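You operate a simulated robot arm through the tools that you are given. There is no shell and no other tool.

Carry out the task below with a simulated robot arm. There is one attempt and no reset: what you move stays moved.

## Task
Put the winch together again and fit its handle.
Fine: drum down on its seat, then the winch arm, then the collar screwed snug; leave all four pawls where they stand.

It is judged by the outcome, as a careful person would: the job done as asked, and still so three seconds after it is handed in. It fails if anything else is knocked over, pushed out of place, dropped, spilled or broken.

## Robot
A 7-joint arm with a two-finger parallel gripper, fixed in place. Base frame: the origin is on the floor under the middle of its stand, x ahead of it, y to its left, z up; the work surface is at about z = 90. Units: cm, rad, N and s.
With the tool pointing down near the work surface it reaches from about 30 to 68 cm from the base axis. Its first joint turns from -1.152 to 1.152 rad. Payload 1.57 kg.
The tool frame sits at the grasp point between the pads (the TCP): z along the fingers, y along the line on which they close. The tips reach 3 cm beyond it. Largest opening 11 cm; finger width 2.4, thickness 1.2; the body of the gripper, 4.8 by 11.2 cm, starts 7.8 cm behind the TCP.
Orientation is that of the tool frame in the base frame, as a unit quaternion [x, y, z, w]. With the fingers straight down and closing along the base's y, the tool's x points along the base's -x, its y along +y and its z along -z.

## Interface
- The arm moves only by the tool step_arm. Its argument "steps" is a list of rows, each an object of numbers (a shift or turn left out is 0, a gripper value left out holds the last): "wx", "wy", "wz": the turn, a rotation vector about the tool's x, y, z in rad; "tx", "ty", "tz": the shift along the tool's x, y, z in cm; "grip": the gripper command, from -1 (shut) to 1 (fully open), values between in proportion. In form: [{"wx": .., "wy": .., "wz": .., "tx": .., "ty": .., "tz": .., "grip": ..}, ...]. A call has 1 to 20 rows; each row is the pose to reach, as a shift and turn from the pose commanded when the call began, along the tool's axes at that moment. Rows are played at 5 a second. More than 5 cm and 0.15 rad between two rows, or a gripper value outside its range, and nothing of the call is played. Where a pose cannot be reached the arm comes as near as it can. A force on the tool above 40 N (or 10 N above the force at the start of the call, whichever is more), or a blocked arm, ends the call early, and 0.2 s more pass. The fingers move at their own pace (about 10.8 cm/s each) and stop on an object; they squeeze with about 21 N. The grip force told is the motor's: it shows also when the fingers shut on nothing. Time passes only in rows, and 0.2 s behind the last, so rows that repeat a pose let the fingers close. It gives the time, the measured TCP pose, the force on the tool (base axes), the opening and the grip force at its end, in the units of the frame above (readings bear some noise), with the torque about the TCP (base axes, N m) and any sound that the robot's microphone picked up.
- Cameras (640 x 400 px; columns grow to the right, rows downward): "scene" is fixed at [14.84, -37.76, 141.14]; the picture's right is [0.91, -0.41, 0.00], its down [-0.21, -0.47, -0.86] and it looks along [0.35, 0.79, -0.51] (base axes); focal length 295 px, centre (320, 200). "wrist" rides on the gripper at [7, 1.6, -14.1] in the tool frame; the picture's right is [-0.23, 0.97, 0.00], its down [-0.85, -0.20, -0.48] and it looks along [-0.47, -0.11, 0.88] (tool axes); focal length 222 px, centre (320, 200). There is no depth. A picture from a camera that has moved, and an enlarged one, comes with that camera's place and axes in the base frame and with its lens.
- get_image(camera): a new picture of that camera. No time passes.
- close_up(camera, box): a new picture of the part [left, top, right, bottom] of that camera's present view, enlarged. No time passes.
- finish_job(): hands the job in; it is judged then, once.

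Nothing tells you positions but the pictures and the camera data. Unless the task says otherwise, let go and move clear before handing in.

The tools are called after "Call:" as name(argument=value, ...) on one line, values as JSON. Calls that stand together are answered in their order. step_arm: Moves the arm, as the interface text tells. Its arguments: {"type":"object","properties":{"steps":{"type":"array"}},"required":["steps"]} The other tools are called the same way: get_image (camera) takes a picture; close_up (camera, box) takes an enlarged picture of a part of a camera's view; finish_job () hands the job in.

At the start:

```text
time: 0.0
eef_pos: [35.41, -6.26, 128.07]
tool_rot: [0.0, 1.0, 0.0, 0.0]
contact_force: [-0.2, -0.7, -0.9]
moment: [-0.01, 0.01, -0.03]
opening: 11.04
grip_force: 0.0
```

scene: 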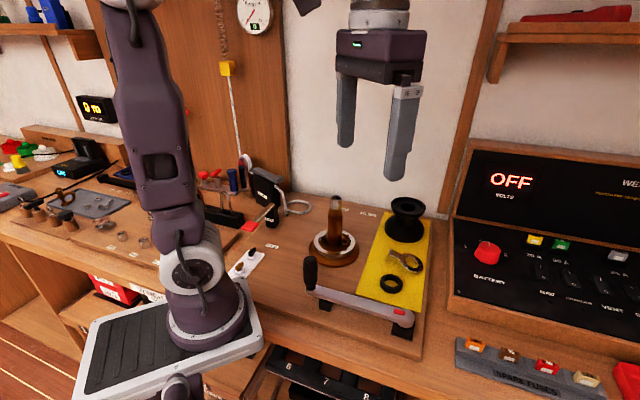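
wrist: 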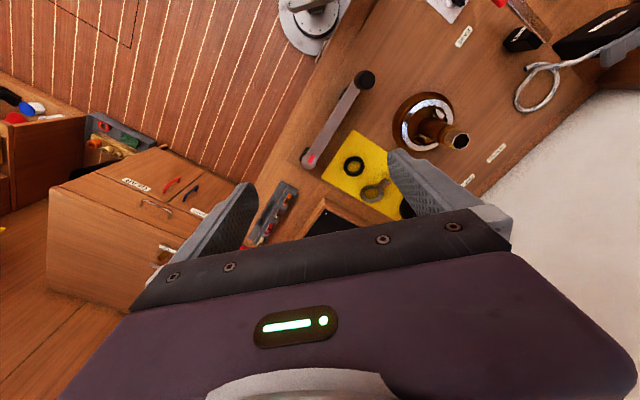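

I see a winch base with a spindle on the workbench, and a yellow cloth holding a black drum, a grey winch arm (ring with arm) and a black collar, plus a handle lying on two blocks in front. I'll look closer before moving.

Call:
close_up(camera="scene", box=[290, 180, 450, 280])

Call:
close_up(camera="scene", box=[290, 240, 450, 340])

Call:
close_up(camera="wrist", box=[300, 50, 540, 220])

Call:
close_up(camera="scene", box=[200, 160, 360, 260])

```text
4.00 times, centred on (370, 230) of scene
camera zoom: at [14.84, -37.76, 141.14], right [0.91, -0.41, 0.0], down [-0.21, -0.47, -0.86], along [0.35, 0.79, -0.51], focal length 1178 px, centre (120, 80)
```

zoom: 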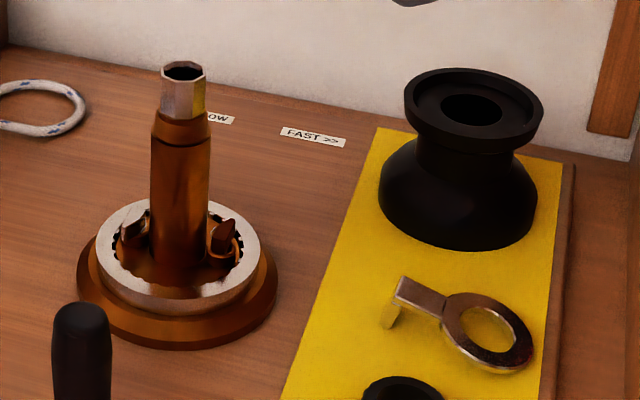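

```text
4.00 times, centred on (370, 290) of scene
camera zoom: at [14.84, -37.76, 141.14], right [0.91, -0.41, 0.0], down [-0.21, -0.47, -0.86], along [0.35, 0.79, -0.51], focal length 1178 px, centre (120, -160)
```

zoom: 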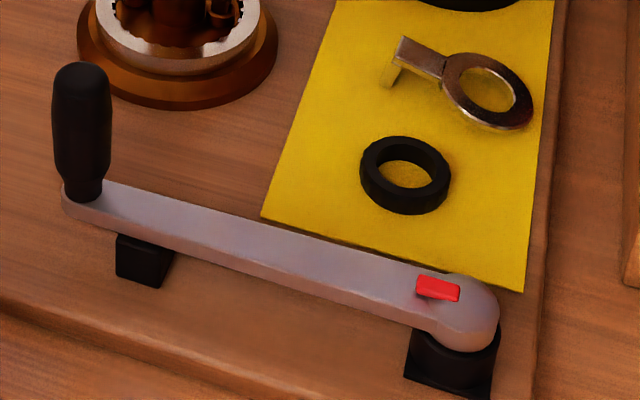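

```text
2.35 times, centred on (420, 135) of wrist
camera zoom: at [28.49, -4.55, 142.11], right [0.23, 0.97, 0.0], down [0.85, -0.2, 0.48], along [0.47, -0.11, -0.88], focal length 523 px, centre (85, 353)
```

zoom: 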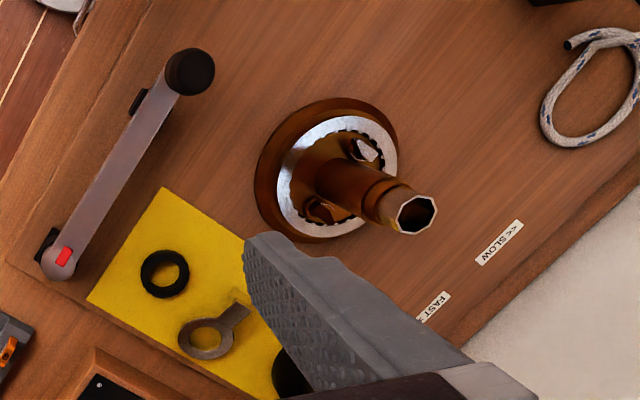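

```text
4.00 times, centred on (280, 210) of scene
camera zoom: at [14.84, -37.76, 141.14], right [0.91, -0.41, 0.0], down [-0.21, -0.47, -0.86], along [0.35, 0.79, -0.51], focal length 1178 px, centre (480, 160)
```

zoom: 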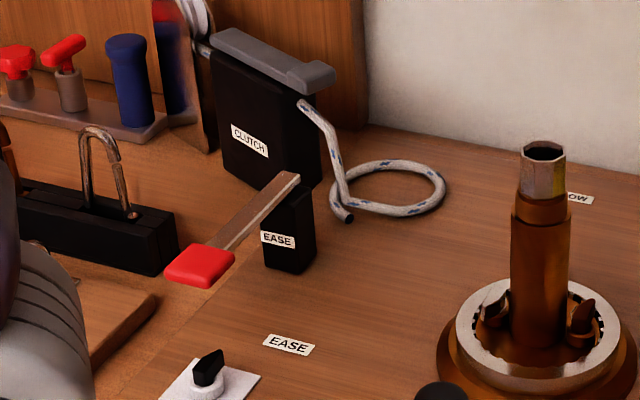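

I locate the spindle near (42, 14.7), the drum near (63, 13), and the arm and collar in front of it on the yellow cloth. I'll move forward to get wrist views of the parts before touching anything.

Call:
step_arm(steps=[{"tx": -3, "ty": 1}, {"tx": -6, "ty": 2}, {"tx": -9, "ty": 3}, {"tx": -12, "ty": 4}, {"tx": -12, "ty": 4}])

Call:
get_image(camera="wrist")

Call:
get_image(camera="scene")

```text
time: 1.2
eef_pos: [47.52, -2.38, 127.98]
tool_rot: [0.0, 1.0, -0.001, 0.0]
contact_force: [0.2, 0.5, 0.5]
moment: [-0.01, -0.03, 0.03]
opening: 11.02
grip_force: 0.0
```

```text
taken
camera wrist: at [40.55, -0.58, 142.09], right [0.23, 0.97, 0.0], down [0.86, -0.2, 0.48], along [0.47, -0.11, -0.88], focal length 222 px, centre (320, 200)
```

wrist: 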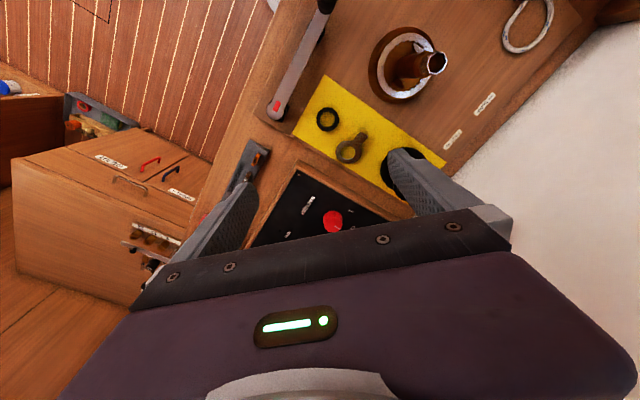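

```text
taken
```

scene: 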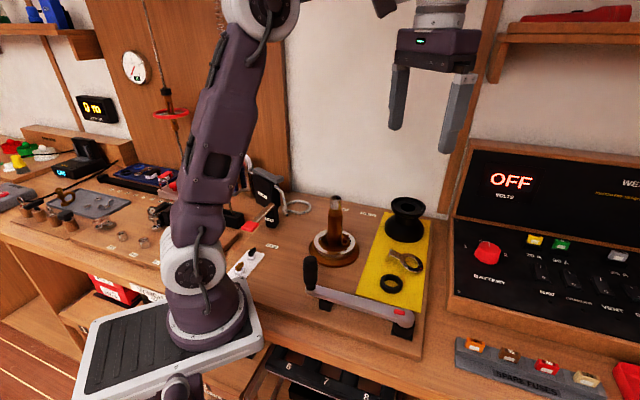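

The wrist camera has a clear view of all the parts except the drum. I'll enlarge the spindle, the collar and arm, and the handle.

Call:
close_up(camera="wrist", box=[360, 15, 456, 75])

Call:
close_up(camera="wrist", box=[360, 60, 456, 120])

Call:
close_up(camera="wrist", box=[300, 90, 396, 170])

Call:
close_up(camera="scene", box=[300, 190, 372, 270])

Call:
close_up(camera="scene", box=[372, 190, 444, 300])

```text
6.67 times, centred on (408, 45) of wrist
camera zoom: at [40.55, -0.58, 142.09], right [0.23, 0.97, 0.0], down [0.86, -0.2, 0.48], along [0.47, -0.11, -0.88], focal length 1481 px, centre (-267, 1233)
```

zoom: 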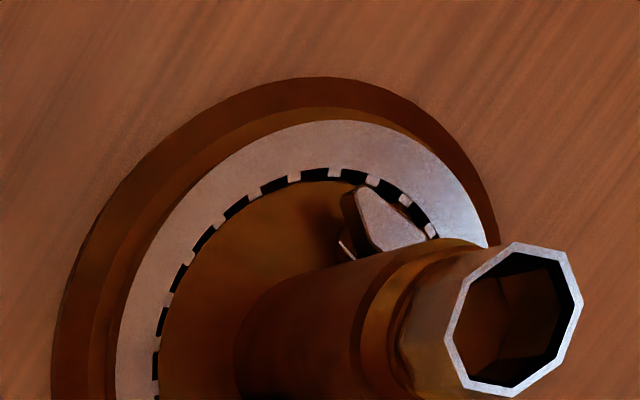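

```text
6.67 times, centred on (408, 90) of wrist
camera zoom: at [40.55, -0.58, 142.09], right [0.23, 0.97, 0.0], down [0.86, -0.2, 0.48], along [0.47, -0.11, -0.88], focal length 1481 px, centre (-267, 933)
```

zoom: 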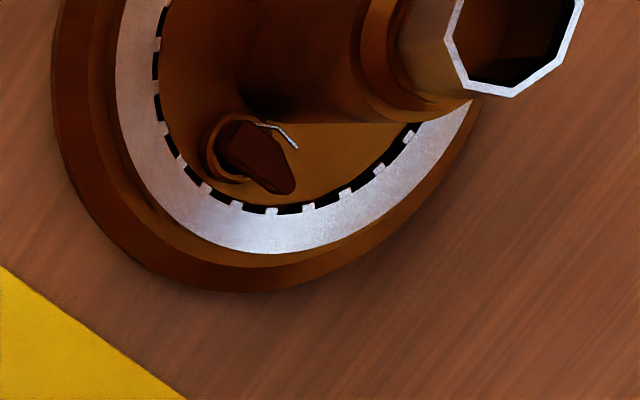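

```text
5.00 times, centred on (348, 130) of wrist
camera zoom: at [40.55, -0.58, 142.09], right [0.23, 0.97, 0.0], down [0.86, -0.2, 0.48], along [0.47, -0.11, -0.88], focal length 1111 px, centre (180, 550)
```

zoom: 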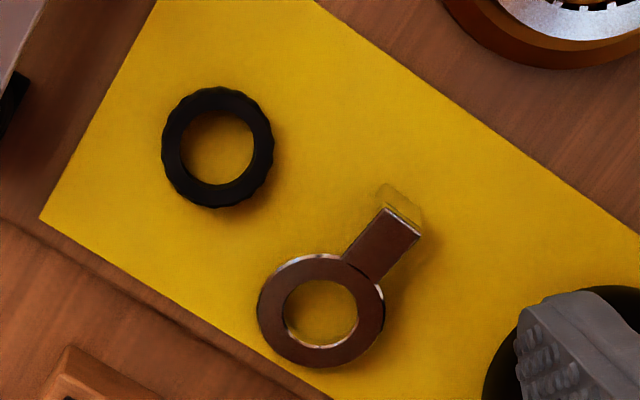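

```text
5.00 times, centred on (336, 230) of scene
camera zoom: at [14.84, -37.76, 141.14], right [0.91, -0.41, 0.0], down [-0.21, -0.47, -0.86], along [0.35, 0.79, -0.51], focal length 1473 px, centre (240, 50)
```

zoom: 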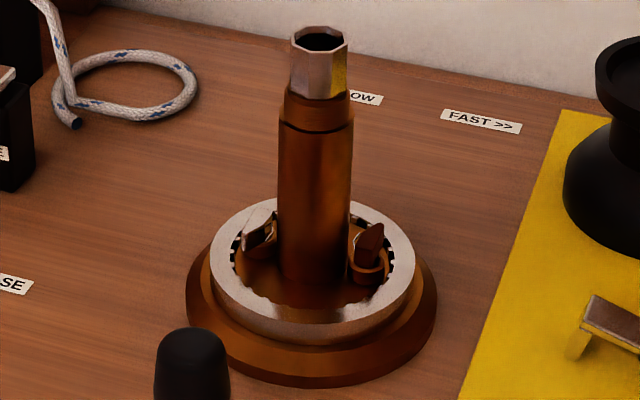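

```text
3.64 times, centred on (408, 245) of scene
camera zoom: at [14.84, -37.76, 141.14], right [0.91, -0.41, 0.0], down [-0.21, -0.47, -0.86], along [0.35, 0.79, -0.51], focal length 1071 px, centre (0, 36)
```

zoom: 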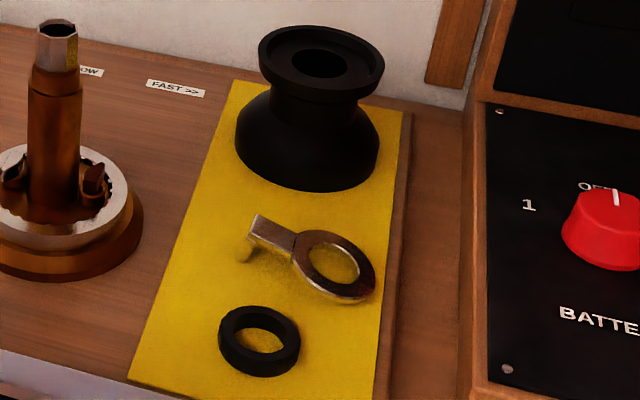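

The base ring holds two visible pawls, and the collar is at about (48.6, -0.8). I'll look at the base from the other side to see all the pawls and fix the spindle position.

Call:
step_arm(steps=[{"tx": 2, "ty": 2.5, "tz": 1}, {"tx": 4, "ty": 5, "tz": 2}, {"tx": 6, "ty": 7.5, "tz": 3}, {"tx": 8, "ty": 10, "tz": 5}, {"tx": 10, "ty": 12.5, "tz": 7}, {"tx": 12, "ty": 15, "tz": 9}, {"tx": 14, "ty": 17.5, "tz": 11}, {"tx": 15.5, "ty": 19.4, "tz": 12}, {"tx": 15.5, "ty": 19.4, "tz": 12}])

Call:
get_image(camera="wrist")

Call:
get_image(camera="scene")

```text
time: 3.2
eef_pos: [31.91, 17.06, 115.96]
tool_rot: [0.0, 1.0, 0.0, 0.0]
contact_force: [1.1, 0.3, 0.6]
moment: [-0.02, 0.0, 0.0]
opening: 10.99
grip_force: 0.0
```

```text
taken
camera wrist: at [24.98, 18.81, 130.07], right [0.23, 0.97, 0.0], down [0.85, -0.2, 0.48], along [0.47, -0.11, -0.88], focal length 222 px, centre (320, 200)
```

wrist: 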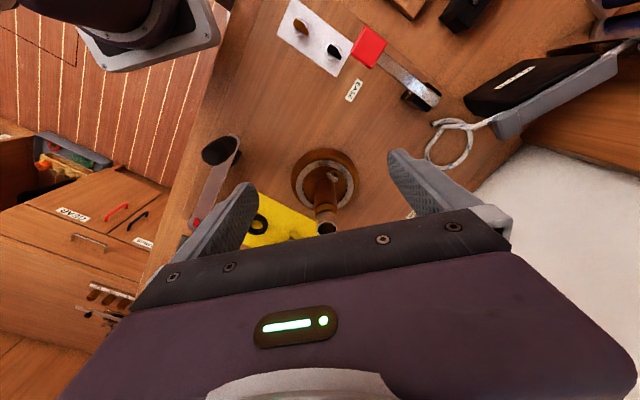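

```text
taken
```

scene: 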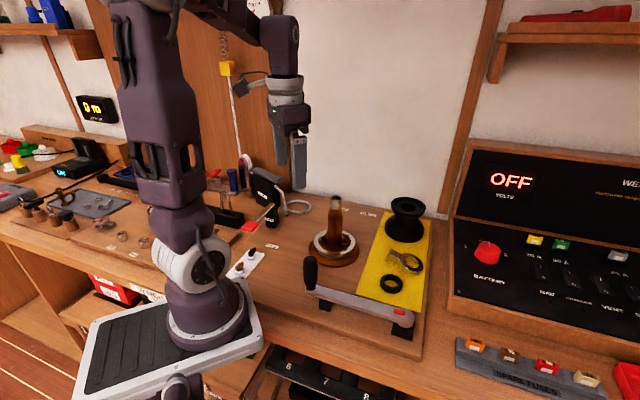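

Call:
close_up(camera="wrist", box=[280, 140, 376, 240])

Call:
close_up(camera="wrist", box=[180, 120, 340, 250])

Call:
close_up(camera="wrist", box=[270, 0, 450, 110])

Call:
close_up(camera="scene", box=[200, 180, 300, 300])

```text
4.00 times, centred on (328, 190) of wrist
camera zoom: at [24.98, 18.81, 130.07], right [0.23, 0.97, 0.0], down [0.85, -0.2, 0.48], along [0.47, -0.11, -0.88], focal length 888 px, centre (288, 240)
```

zoom: 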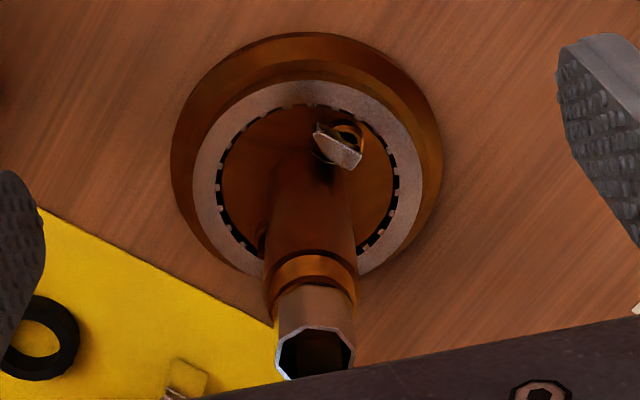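

```text
3.08 times, centred on (260, 185) of wrist
camera zoom: at [24.98, 18.81, 130.07], right [0.23, 0.97, 0.0], down [0.85, -0.2, 0.48], along [0.47, -0.11, -0.88], focal length 684 px, centre (505, 246)
```

zoom: 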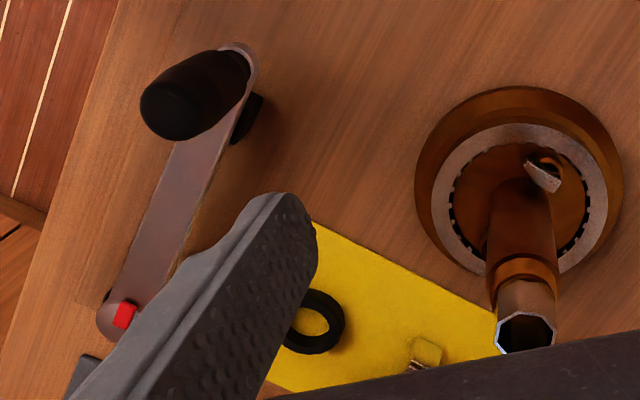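

```text
3.56 times, centred on (360, 55) of wrist
camera zoom: at [24.98, 18.81, 130.07], right [0.23, 0.97, 0.0], down [0.85, -0.2, 0.48], along [0.47, -0.11, -0.88], focal length 790 px, centre (178, 716)
```

zoom: 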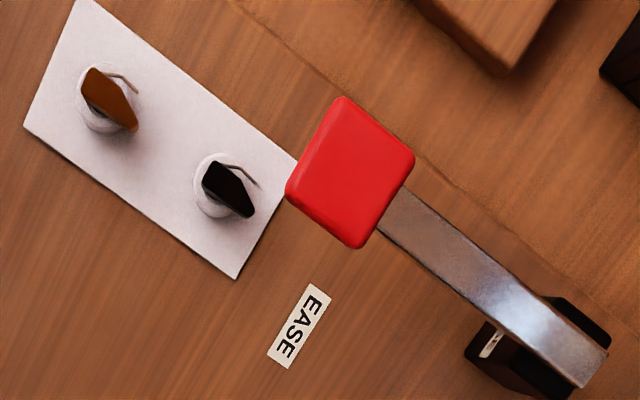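

```text
3.33 times, centred on (250, 240) of scene
camera zoom: at [14.84, -37.76, 141.14], right [0.91, -0.41, 0.0], down [-0.21, -0.47, -0.86], along [0.35, 0.79, -0.51], focal length 982 px, centre (553, 67)
```

zoom: 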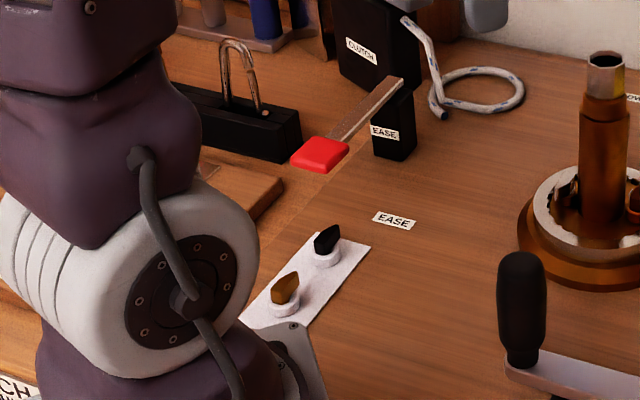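

The pawls are two in the base and two spares on a white plate, and I'll leave all four alone. Next I'll hover above the spindle with the empty gripper to measure its axis precisely.

Call:
step_arm(steps=[{"tx": -2.5, "ty": -0.4}, {"tx": -5, "ty": -0.8}, {"tx": -7.5, "ty": -1.2}, {"tx": -10.4, "ty": -1.55}, {"tx": -10.4, "ty": -1.55, "tz": 2}, {"tx": -10.4, "ty": -1.55, "tz": 4}, {"tx": -10.4, "ty": -1.55, "tz": 4}])

Call:
get_image(camera="wrist")

Call:
close_up(camera="wrist", box=[256, 130, 384, 210])

Call:
get_image(camera="scene")

```text
time: 4.8
eef_pos: [42.34, 15.51, 112.05]
tool_rot: [0.001, 1.0, -0.001, 0.0]
contact_force: [0.1, -0.4, -0.6]
moment: [-0.03, 0.0, 0.01]
opening: 10.99
grip_force: 0.0
```

```text
taken
camera wrist: at [35.37, 17.29, 126.11], right [0.23, 0.97, 0.0], down [0.85, -0.2, 0.48], along [0.47, -0.11, -0.88], focal length 222 px, centre (320, 200)
```

wrist: 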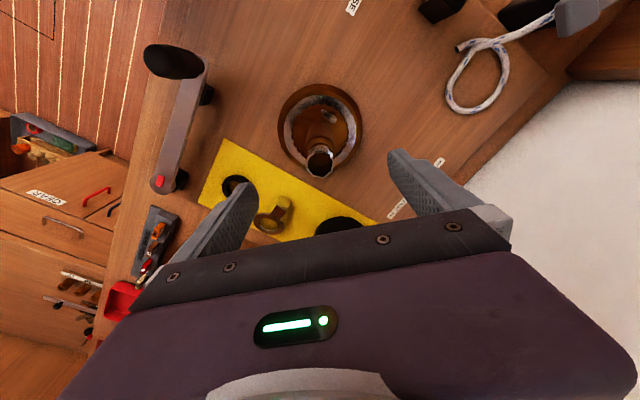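

```text
5.00 times, centred on (320, 170) of wrist
camera zoom: at [35.37, 17.29, 126.11], right [0.23, 0.97, 0.0], down [0.85, -0.2, 0.48], along [0.47, -0.11, -0.88], focal length 1111 px, centre (320, 350)
```

zoom: 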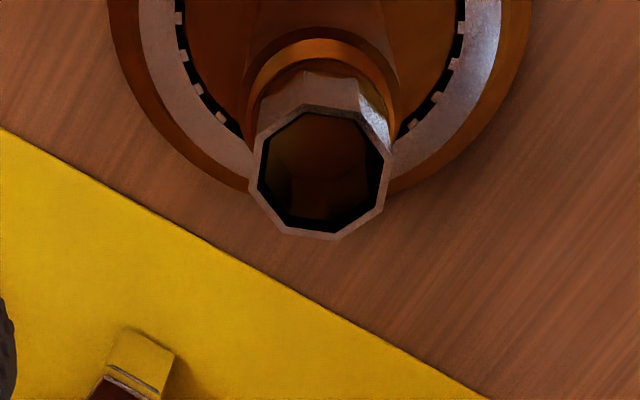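

```text
taken
```

scene: 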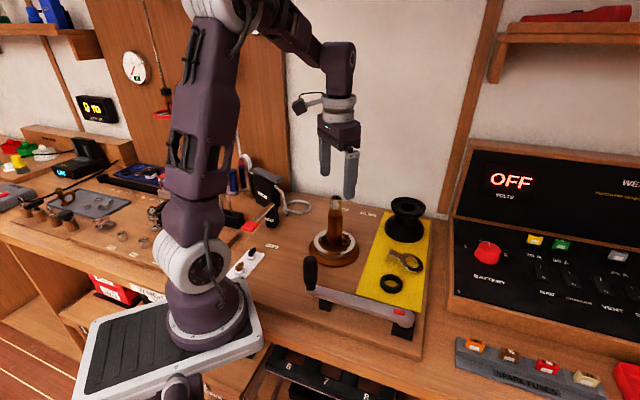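

The spindle axis comes out at about (42.25, 15.65). I'll shut the gripper here, in free air above the spindle, to check the wrist camera calibration against the fingertips.

Call:
step_arm(steps=[{"grip": -1}, {"grip": -1}, {"grip": -1}, {"grip": -1}])

Call:
close_up(camera="wrist", box=[256, 130, 384, 210])

Call:
close_up(camera="scene", box=[300, 140, 380, 220])

```text
time: 5.8
eef_pos: [42.4, 15.64, 112.08]
tool_rot: [0.0, 1.0, -0.001, 0.0]
contact_force: [-0.2, -0.6, 0.6]
moment: [0.0, -0.01, -0.01]
opening: 0.0
grip_force: 20.5
```

```text
5.00 times, centred on (320, 170) of wrist
camera zoom: at [35.36, 17.29, 126.13], right [0.23, 0.97, 0.0], down [0.85, -0.2, 0.48], along [0.47, -0.11, -0.88], focal length 1111 px, centre (320, 350)
```

zoom: 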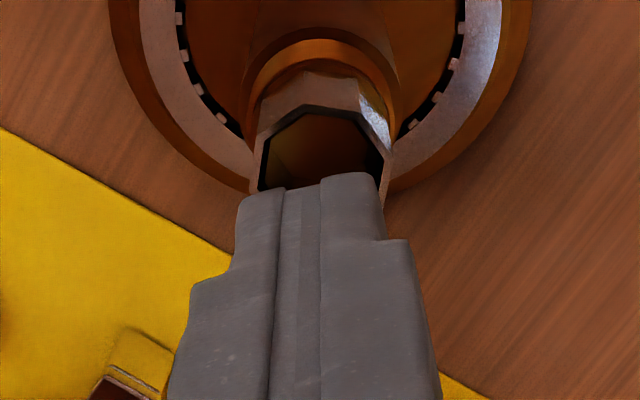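

```text
5.00 times, centred on (340, 180) of scene
camera zoom: at [14.84, -37.76, 141.14], right [0.91, -0.41, 0.0], down [-0.21, -0.47, -0.86], along [0.35, 0.79, -0.51], focal length 1473 px, centre (220, 300)
```

zoom: 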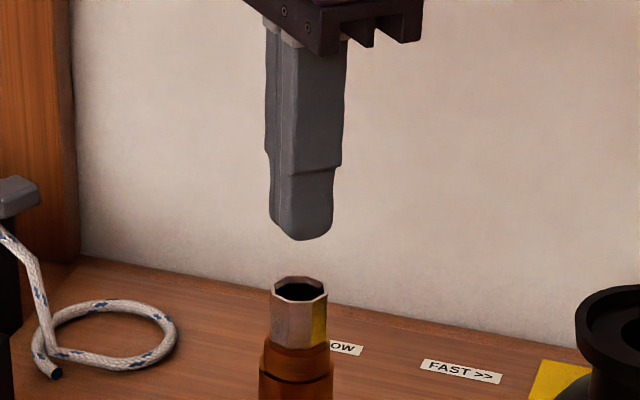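

Calibration is good to about 1 mm, with the spindle axis at about (42.25, 15.6) and its top at z ≈ 106.3. Now I'll open the gripper and hover over the drum, which I estimate at (64.6, 15.1).

Call:
step_arm(steps=[{"grip": 1, "tz": -1}, {"grip": 1, "tx": -2, "tz": -1}, {"tx": -5, "tz": -1}, {"tx": -8, "tz": -1, "ty": -0.1}, {"tx": -11, "ty": -0.2}, {"tx": -14, "ty": -0.2}, {"tx": -17, "ty": -0.3}, {"tx": -20, "ty": -0.4}, {"tx": -22.2, "ty": -0.4}, {"tx": -22.2, "ty": -0.4}])

Call:
get_image(camera="wrist")

Call:
close_up(camera="wrist", box=[240, 90, 400, 190])

Call:
get_image(camera="scene")

Call:
close_up(camera="scene", box=[370, 150, 450, 250])

```text
time: 8.0
eef_pos: [62.36, 15.1, 112.1]
tool_rot: [0.001, 1.0, 0.0, 0.0]
contact_force: [0.2, 0.0, -0.2]
moment: [0.0, -0.01, 0.03]
opening: 11.0
grip_force: 0.1
out of reach, approached as far as the arm can: row 9, 10
```

```text
taken
camera wrist: at [55.39, 16.86, 126.08], right [0.23, 0.97, 0.0], down [0.86, -0.2, 0.48], along [0.47, -0.11, -0.88], focal length 222 px, centre (320, 200)
```

wrist: 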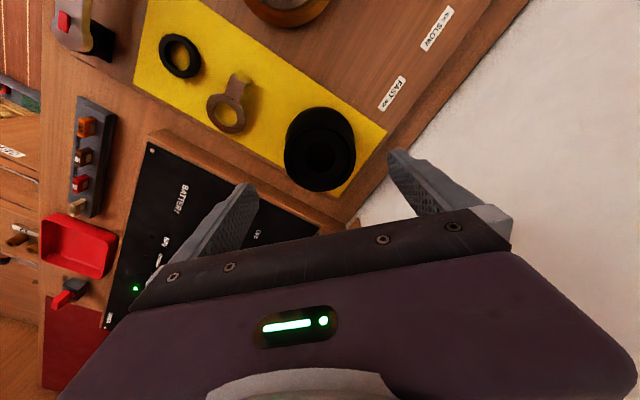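

```text
4.00 times, centred on (320, 140) of wrist
camera zoom: at [55.39, 16.86, 126.08], right [0.23, 0.97, 0.0], down [0.86, -0.2, 0.48], along [0.47, -0.11, -0.88], focal length 888 px, centre (320, 440)
```

zoom: 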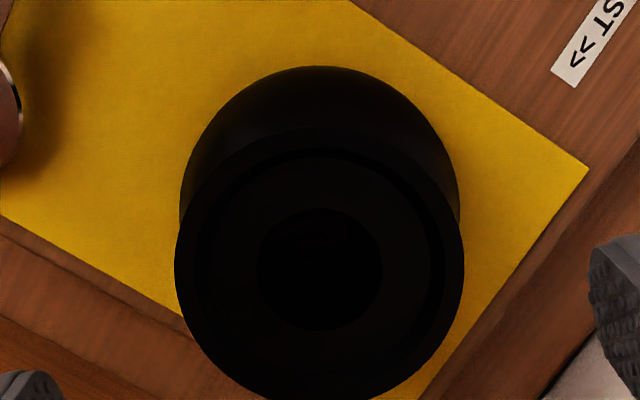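

```text
taken
```

scene: 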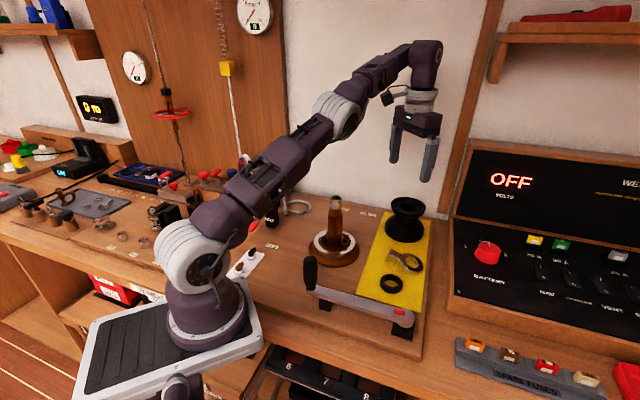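

```text
4.00 times, centred on (410, 200) of scene
camera zoom: at [14.84, -37.76, 141.14], right [0.91, -0.41, 0.0], down [-0.21, -0.47, -0.86], along [0.35, 0.79, -0.51], focal length 1178 px, centre (-40, 200)
```

zoom: 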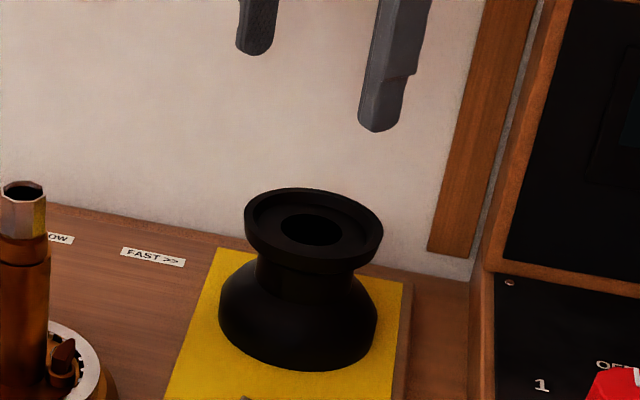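

The drum's flange measures about 9.2 cm across, with its centre near (64.05, 14.8) and its top at z ≈ 98.3. I'll descend part way over it, still above the rim, and check alignment.

Call:
step_arm(steps=[{"tx": 0.4, "ty": -0.3, "tz": 2, "grip": 1}, {"tx": 0.4, "ty": -0.3, "tz": 4}, {"tx": 0.4, "ty": -0.3, "tz": 6}, {"tx": 0.4, "ty": -0.3, "tz": 8}, {"tx": 0.4, "ty": -0.3, "tz": 8}])

Call:
get_image(camera="wrist")

Call:
close_up(camera="wrist", box=[240, 100, 400, 200])

Call:
close_up(camera="scene", box=[370, 150, 450, 250])

```text
time: 9.2
eef_pos: [62.03, 14.69, 103.92]
tool_rot: [0.0, 1.0, 0.0, 0.0]
contact_force: [-0.4, 0.0, -0.1]
moment: [0.02, -0.02, 0.02]
opening: 11.0
grip_force: 0.0
```

```text
taken
camera wrist: at [54.95, 16.51, 118.04], right [0.23, 0.97, 0.0], down [0.85, -0.2, 0.48], along [0.47, -0.11, -0.88], focal length 222 px, centre (320, 200)
```

wrist: 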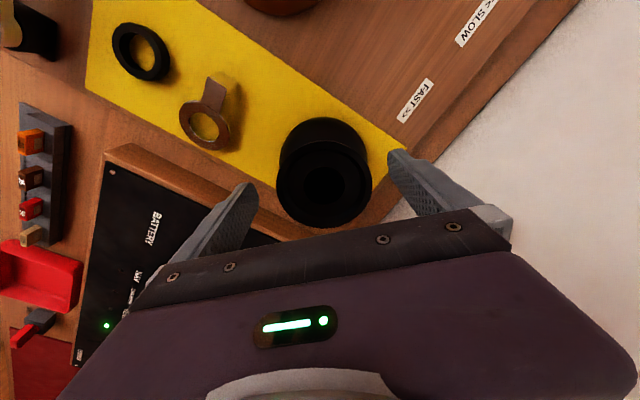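

```text
4.00 times, centred on (320, 150) of wrist
camera zoom: at [54.95, 16.51, 118.04], right [0.23, 0.97, 0.0], down [0.85, -0.2, 0.48], along [0.47, -0.11, -0.88], focal length 888 px, centre (320, 400)
```

zoom: 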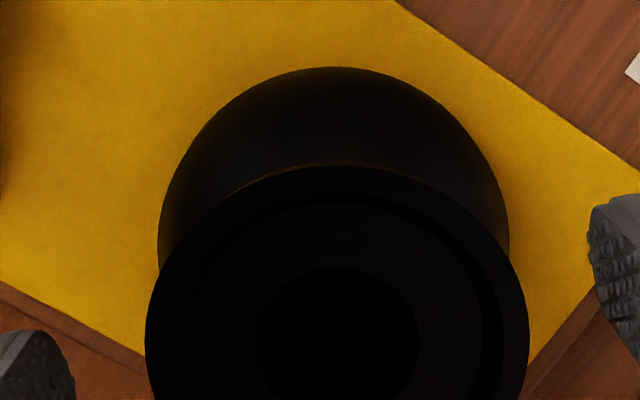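

```text
4.00 times, centred on (410, 200) of scene
camera zoom: at [14.84, -37.76, 141.14], right [0.91, -0.41, 0.0], down [-0.21, -0.47, -0.86], along [0.35, 0.79, -0.51], focal length 1178 px, centre (-40, 200)
```

zoom: 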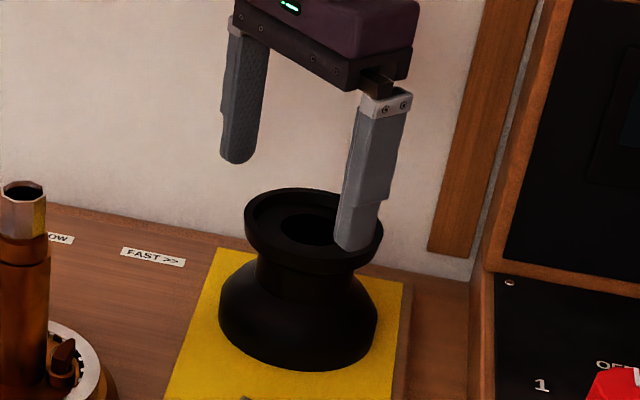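

The drum centre is confirmed at about (64.1, 14.75). I'll descend beside the flange with the fingers open, slide forward to centre, then close.

Call:
step_arm(steps=[{"tz": 1.2, "grip": 1}, {"tz": 2.4}, {"tz": 3.6}, {"tz": 4.6}, {"tx": -0.7, "tz": 4.6}, {"tx": -1.4, "tz": 4.6}, {"tx": -2.05, "tz": 4.6}, {"tx": -2.05, "tz": 4.6}])

Call:
get_image(camera="wrist")

Call:
close_up(camera="scene", box=[370, 150, 450, 250])

```text
time: 11.0
eef_pos: [64.09, 14.78, 99.33]
tool_rot: [-0.001, 1.0, 0.0, 0.001]
contact_force: [0.1, -0.3, -0.5]
moment: [-0.04, -0.03, 0.02]
opening: 11.0
grip_force: 0.0
```

```text
taken
camera wrist: at [56.99, 16.54, 113.47], right [0.23, 0.97, 0.0], down [0.85, -0.2, 0.48], along [0.47, -0.11, -0.88], focal length 222 px, centre (320, 200)
```

wrist: 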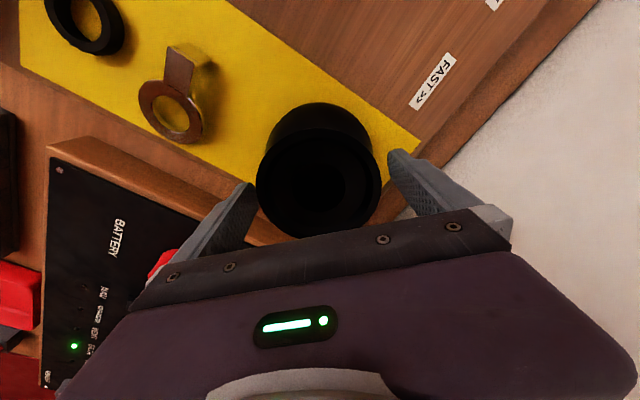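

```text
4.00 times, centred on (410, 200) of scene
camera zoom: at [14.84, -37.76, 141.14], right [0.91, -0.41, 0.0], down [-0.21, -0.47, -0.86], along [0.35, 0.79, -0.51], focal length 1178 px, centre (-40, 200)
```

zoom: 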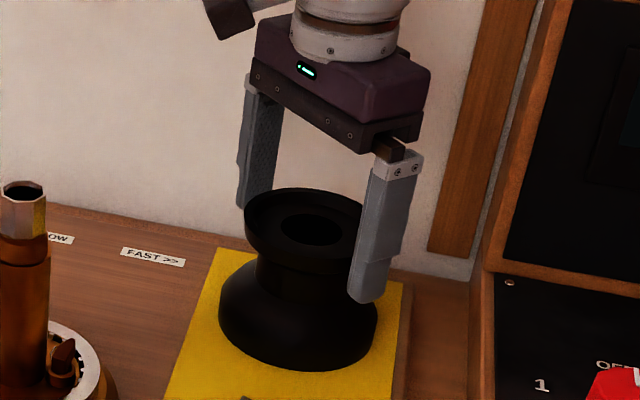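

The fingers straddle the flange. I'll check the centring in x with an enlarged view, and close the fingers.

Call:
close_up(camera="wrist", box=[240, 95, 400, 245])

Call:
step_arm(steps=[{"grip": 0.9}, {"grip": 0.82}, {"grip": 0.75}, {"grip": 0.5}, {"grip": -1}, {"grip": -1}, {"grip": -1}])

Call:
close_up(camera="wrist", box=[240, 95, 400, 245])

Call:
close_up(camera="scene", box=[370, 150, 450, 250])

```text
2.67 times, centred on (320, 170) of wrist
camera zoom: at [56.99, 16.54, 113.47], right [0.23, 0.97, 0.0], down [0.85, -0.2, 0.48], along [0.47, -0.11, -0.88], focal length 592 px, centre (320, 280)
```

zoom: 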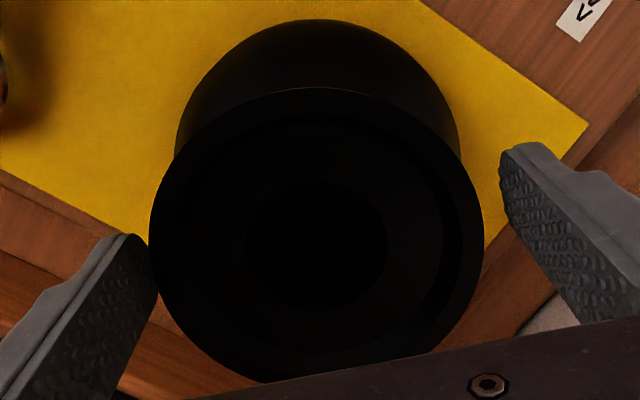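

```text
time: 12.6
eef_pos: [64.12, 14.74, 99.4]
tool_rot: [-0.001, 1.0, 0.0, 0.0]
contact_force: [0.9, -5.6, 2.1]
moment: [-0.22, 0.03, 0.06]
opening: 9.13
grip_force: 20.8
```

```text
2.67 times, centred on (320, 170) of wrist
camera zoom: at [56.99, 16.51, 113.47], right [0.23, 0.97, 0.0], down [0.85, -0.2, 0.48], along [0.47, -0.11, -0.88], focal length 592 px, centre (320, 280)
```

zoom: 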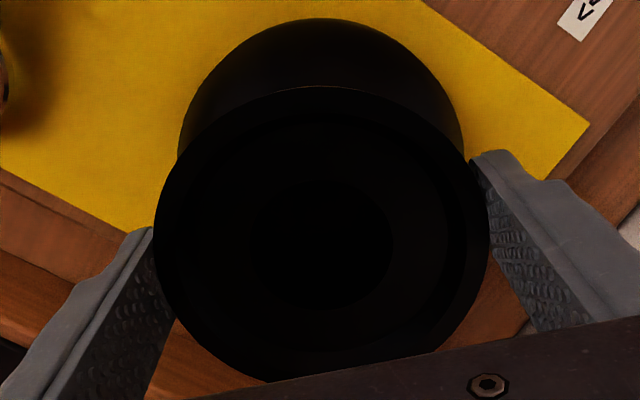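

```text
4.00 times, centred on (410, 200) of scene
camera zoom: at [14.84, -37.77, 141.13], right [0.91, -0.41, 0.0], down [-0.21, -0.47, -0.86], along [0.35, 0.79, -0.51], focal length 1178 px, centre (-40, 200)
```

zoom: 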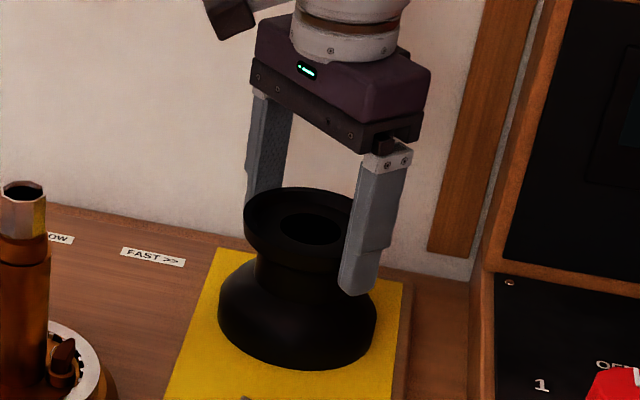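

The flange is gripped at 9.13 cm. I'll lift slightly and check that it hangs level and doesn't slip.

Call:
step_arm(steps=[{"tz": -0.4, "grip": -1}, {"tz": -0.8}, {"tz": -1.4, "tx": 0.2}, {"tz": -2, "tx": 0.6}, {"tz": -2, "tx": 0.6}, {"tz": -2, "tx": 0.6}])

Call:
close_up(camera="scene", box=[360, 150, 450, 260])

Call:
close_up(camera="wrist", box=[240, 95, 400, 245])

```text
time: 14.0
eef_pos: [63.37, 14.73, 101.49]
tool_rot: [0.0, 1.0, 0.0, 0.001]
contact_force: [0.0, -0.5, 1.3]
moment: [-0.05, -0.1, 0.14]
opening: 9.11
grip_force: 20.6
```

```text
3.64 times, centred on (405, 205) of scene
camera zoom: at [14.84, -37.76, 141.14], right [0.91, -0.41, 0.0], down [-0.21, -0.47, -0.86], along [0.35, 0.79, -0.51], focal length 1071 px, centre (11, 182)
```

zoom: 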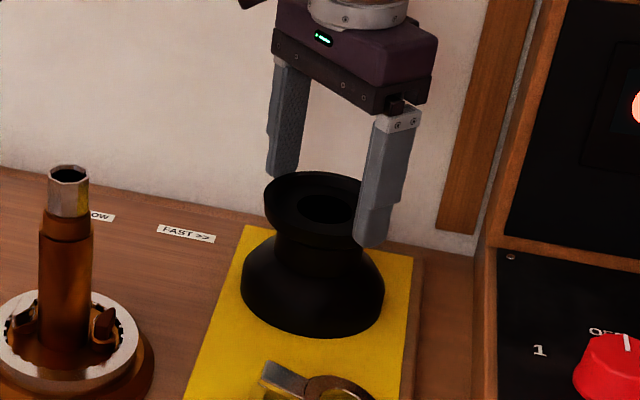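

```text
2.67 times, centred on (320, 170) of wrist
camera zoom: at [56.37, 16.51, 115.47], right [0.23, 0.97, 0.0], down [0.85, -0.2, 0.48], along [0.47, -0.11, -0.88], focal length 592 px, centre (320, 280)
```

zoom: 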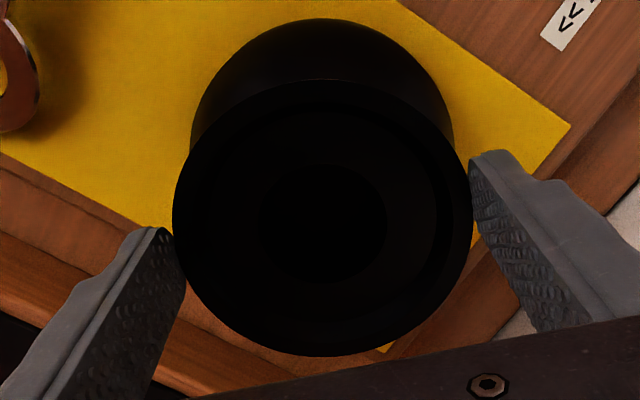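

The gripper rose but the drum seems to have stayed on the cloth, sliding between the pads. I'll check how the fingers sit now.

Call:
close_up(camera="scene", box=[380, 180, 440, 220])

Call:
close_up(camera="scene", box=[375, 205, 435, 250])

Call:
close_up(camera="wrist", box=[340, 120, 420, 200])

```text
10.00 times, centred on (410, 200) of scene
camera zoom: at [14.84, -37.76, 141.14], right [0.91, -0.41, 0.0], down [-0.21, -0.47, -0.86], along [0.35, 0.79, -0.51], focal length 2946 px, centre (-580, 200)
```

zoom: 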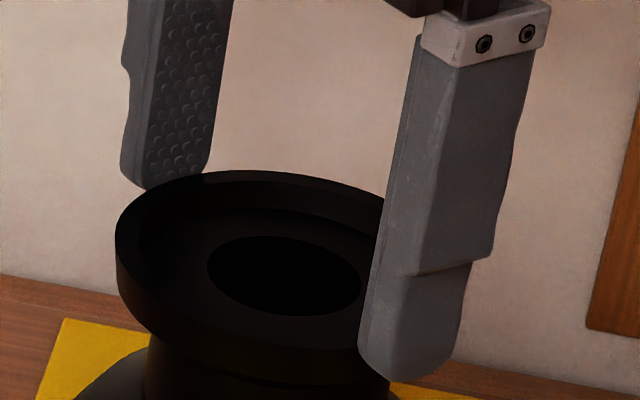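

```text
8.89 times, centred on (405, 228) of scene
camera zoom: at [14.84, -37.76, 141.14], right [0.91, -0.41, 0.0], down [-0.21, -0.47, -0.86], along [0.35, 0.79, -0.51], focal length 2619 px, centre (-436, -44)
```

zoom: 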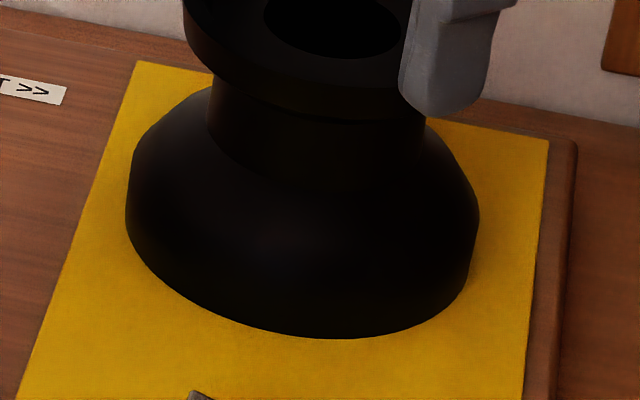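

```text
5.00 times, centred on (380, 160) of wrist
camera zoom: at [56.37, 16.51, 115.47], right [0.23, 0.97, 0.0], down [0.85, -0.2, 0.48], along [0.47, -0.11, -0.88], focal length 1111 px, centre (20, 400)
```

zoom: 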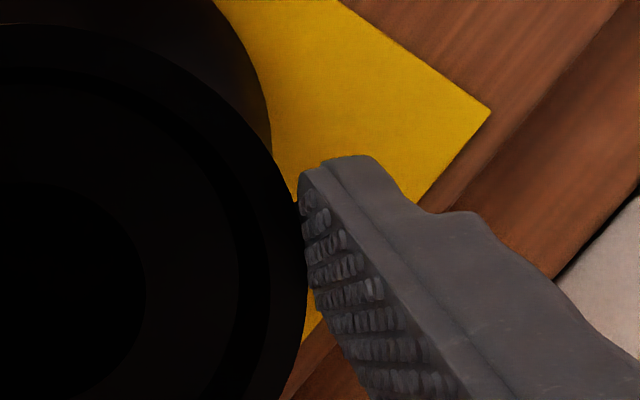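

The drum slid through the pads. I'll open, go lower so the flange sits deeper in the pads, regrip, and lift very slowly while reading the load.

Call:
step_arm(steps=[{"grip": 1}, {"grip": 1}, {"grip": 1, "tz": 1}, {"grip": 1, "tz": 2}, {"grip": 1, "tz": 2.9}, {"grip": 1, "tz": 2.9, "tx": -0.1}, {"grip": 0.8, "tz": 2.9, "tx": -0.1}, {"grip": 0.5, "tz": 2.9, "tx": -0.1}, {"grip": -1, "tz": 2.9, "tx": -0.1}, {"grip": -1, "tz": 2.9, "tx": -0.1}, {"grip": -1, "tz": 2.9, "tx": -0.1}, {"grip": -1, "tz": 2.9, "tx": -0.1}])

Call:
step_arm(steps=[{"tz": -0.15, "grip": -1}, {"tz": -0.3}])

Call:
close_up(camera="scene", box=[375, 190, 435, 250])

```text
time: 16.6
eef_pos: [63.52, 14.78, 98.38]
tool_rot: [-0.001, 1.0, 0.0, 0.0]
contact_force: [-1.6, -1.8, 0.0]
moment: [-0.03, 0.09, 0.04]
opening: 9.16
grip_force: 21.0
```

```text
time: 17.2
eef_pos: [63.4, 14.83, 98.69]
tool_rot: [0.0, 1.0, 0.0, 0.0]
contact_force: [1.0, -0.4, -5.7]
moment: [0.05, 0.04, 0.0]
opening: 9.15
grip_force: 21.0
```

```text
6.67 times, centred on (405, 220) of scene
camera zoom: at [14.85, -37.75, 141.14], right [0.91, -0.41, 0.0], down [-0.21, -0.47, -0.86], along [0.35, 0.79, -0.51], focal length 1964 px, centre (-247, 67)
```

zoom: 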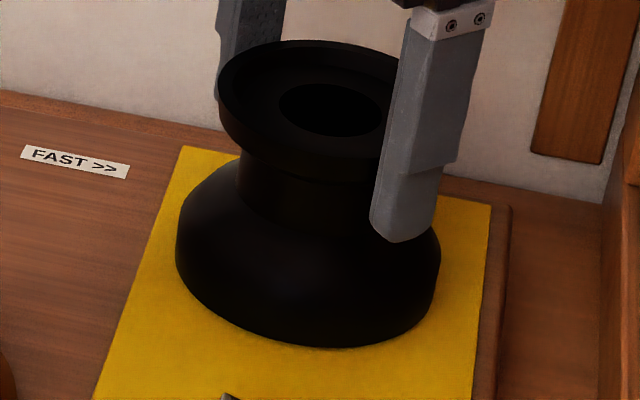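

The load is now about 5.7 N downward, so I'll continue lifting slowly.

Call:
step_arm(steps=[{"tz": -0.1, "grip": -1}, {"tz": -0.2}, {"tz": -0.3}, {"tz": -0.4}, {"tz": -0.5}])

Call:
close_up(camera="scene", box=[375, 190, 435, 250])

Call:
close_up(camera="wrist", box=[240, 95, 400, 245])

```text
time: 18.4
eef_pos: [63.63, 14.75, 99.31]
tool_rot: [0.0, 1.0, 0.0, 0.0]
contact_force: [-0.1, -0.4, -5.2]
moment: [-0.01, -0.01, 0.01]
opening: 9.15
grip_force: 21.1
```

```text
6.67 times, centred on (405, 220) of scene
camera zoom: at [14.85, -37.75, 141.14], right [0.91, -0.41, 0.0], down [-0.21, -0.47, -0.86], along [0.35, 0.79, -0.51], focal length 1964 px, centre (-247, 67)
```

zoom: 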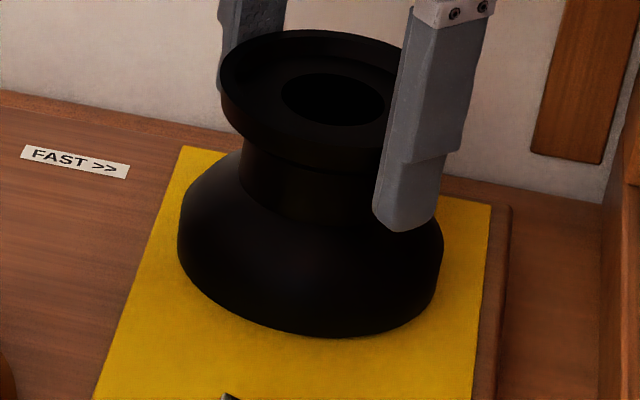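

```text
2.67 times, centred on (320, 170) of wrist
camera zoom: at [56.51, 16.53, 113.37], right [0.23, 0.97, 0.0], down [0.85, -0.2, 0.48], along [0.47, -0.11, -0.88], focal length 592 px, centre (320, 280)
```

zoom: 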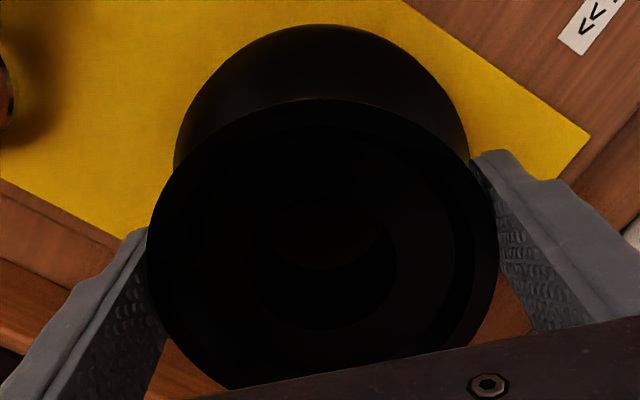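

The drum is now lifted and steady, weighing about 0.5 kg. I'll keep rising while retracting toward the spindle.

Call:
step_arm(steps=[{"tz": -0.4, "grip": -1}, {"tz": -0.9, "tx": 0.1}, {"tz": -1.5, "tx": 0.3}, {"tz": -2.2, "tx": 0.6}, {"tz": -3, "tx": 1}, {"tz": -3.8, "tx": 1.4}, {"tz": -4.6, "tx": 1.8}, {"tz": -5.4, "tx": 2.3}, {"tz": -6.2, "tx": 2.9}, {"tz": -7, "tx": 3.5}, {"tz": -7, "tx": 3.5}])

Call:
get_image(camera="scene")

Call:
close_up(camera="wrist", box=[240, 95, 400, 245])

```text
time: 20.8
eef_pos: [59.99, 14.76, 106.23]
tool_rot: [0.0, 1.0, 0.0, 0.0]
contact_force: [0.6, 0.3, -5.9]
moment: [-0.03, 0.03, 0.0]
opening: 9.11
grip_force: 21.0
```

```text
taken
```

scene: 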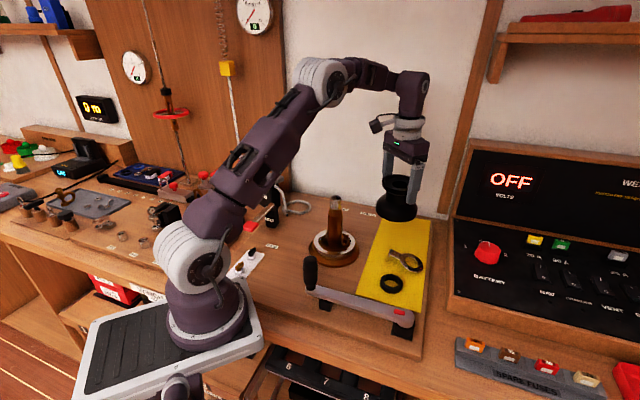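

```text
2.67 times, centred on (320, 170) of wrist
camera zoom: at [52.98, 16.55, 120.36], right [0.23, 0.97, 0.0], down [0.85, -0.2, 0.48], along [0.47, -0.11, -0.88], focal length 592 px, centre (320, 280)
```

zoom: 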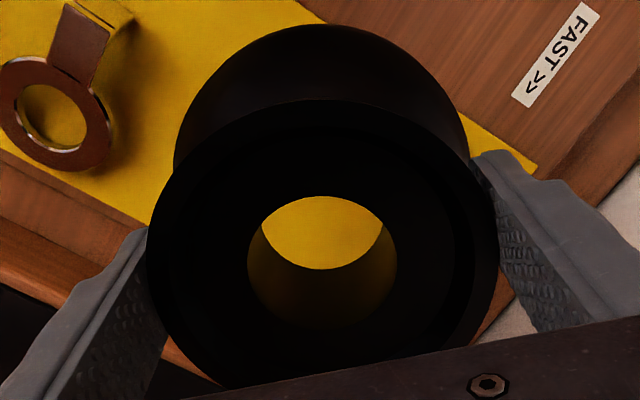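

The drum hangs level and I can see through its bore. I'll carry it up and over the spindle, stopping with its bottom just above the spindle top.

Call:
step_arm(steps=[{"tz": -1.5, "tx": 1, "grip": -1}, {"tz": -3, "tx": 2}, {"tz": -4.5, "tx": 3}, {"tz": -6, "tx": 4.2}, {"tz": -7.5, "tx": 5.5}, {"tz": -9, "tx": 7}, {"tz": -10.6, "tx": 8.5, "ty": 0.2}, {"tz": -11, "tx": 10.5, "ty": 0.4}, {"tz": -11, "tx": 12.5, "ty": 0.6}, {"tz": -11, "tx": 14.5, "ty": 0.8}, {"tz": -11, "tx": 16.2, "ty": 0.83}, {"tz": -11, "tx": 17.5, "ty": 0.83}, {"tz": -11, "tx": 17.95, "ty": 0.83}, {"tz": -11, "tx": 17.95, "ty": 0.83}])

Call:
get_image(camera="wrist")

Call:
close_up(camera="wrist", box=[240, 95, 400, 245])

Call:
close_up(camera="scene", box=[290, 120, 390, 270])

```text
time: 23.8
eef_pos: [42.09, 15.62, 117.29]
tool_rot: [-0.001, 1.0, 0.0, 0.0]
contact_force: [0.1, 0.0, -5.9]
moment: [-0.03, 0.02, -0.01]
opening: 9.14
grip_force: 21.2
```

```text
taken
camera wrist: at [35.08, 17.38, 131.35], right [0.23, 0.97, 0.0], down [0.86, -0.2, 0.48], along [0.47, -0.11, -0.88], focal length 222 px, centre (320, 200)
```

wrist: 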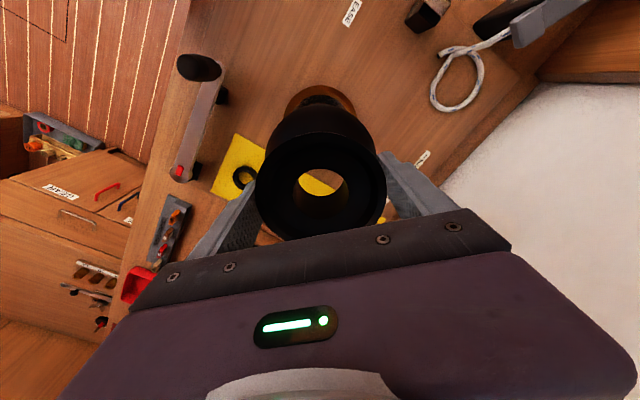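

```text
2.67 times, centred on (320, 170) of wrist
camera zoom: at [35.08, 17.38, 131.35], right [0.23, 0.97, 0.0], down [0.86, -0.2, 0.48], along [0.47, -0.11, -0.88], focal length 592 px, centre (320, 280)
```

zoom: 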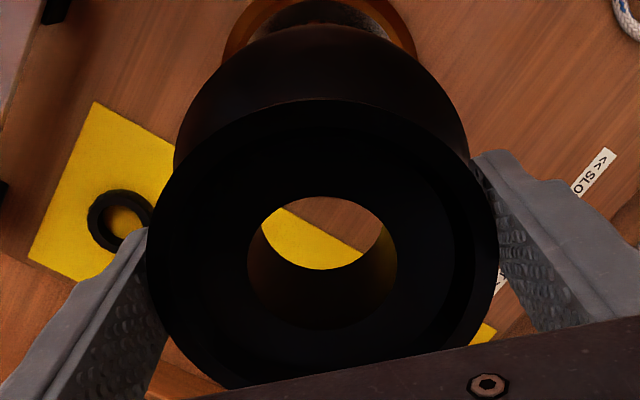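

```text
2.67 times, centred on (340, 195) of scene
camera zoom: at [14.85, -37.75, 141.14], right [0.91, -0.41, 0.0], down [-0.21, -0.47, -0.86], along [0.35, 0.79, -0.51], focal length 786 px, centre (267, 213)
```

zoom: 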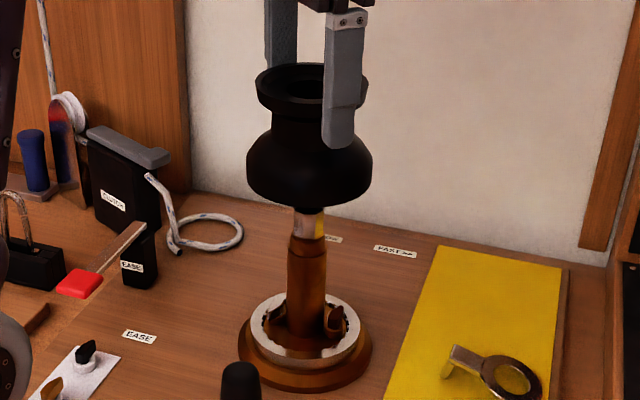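

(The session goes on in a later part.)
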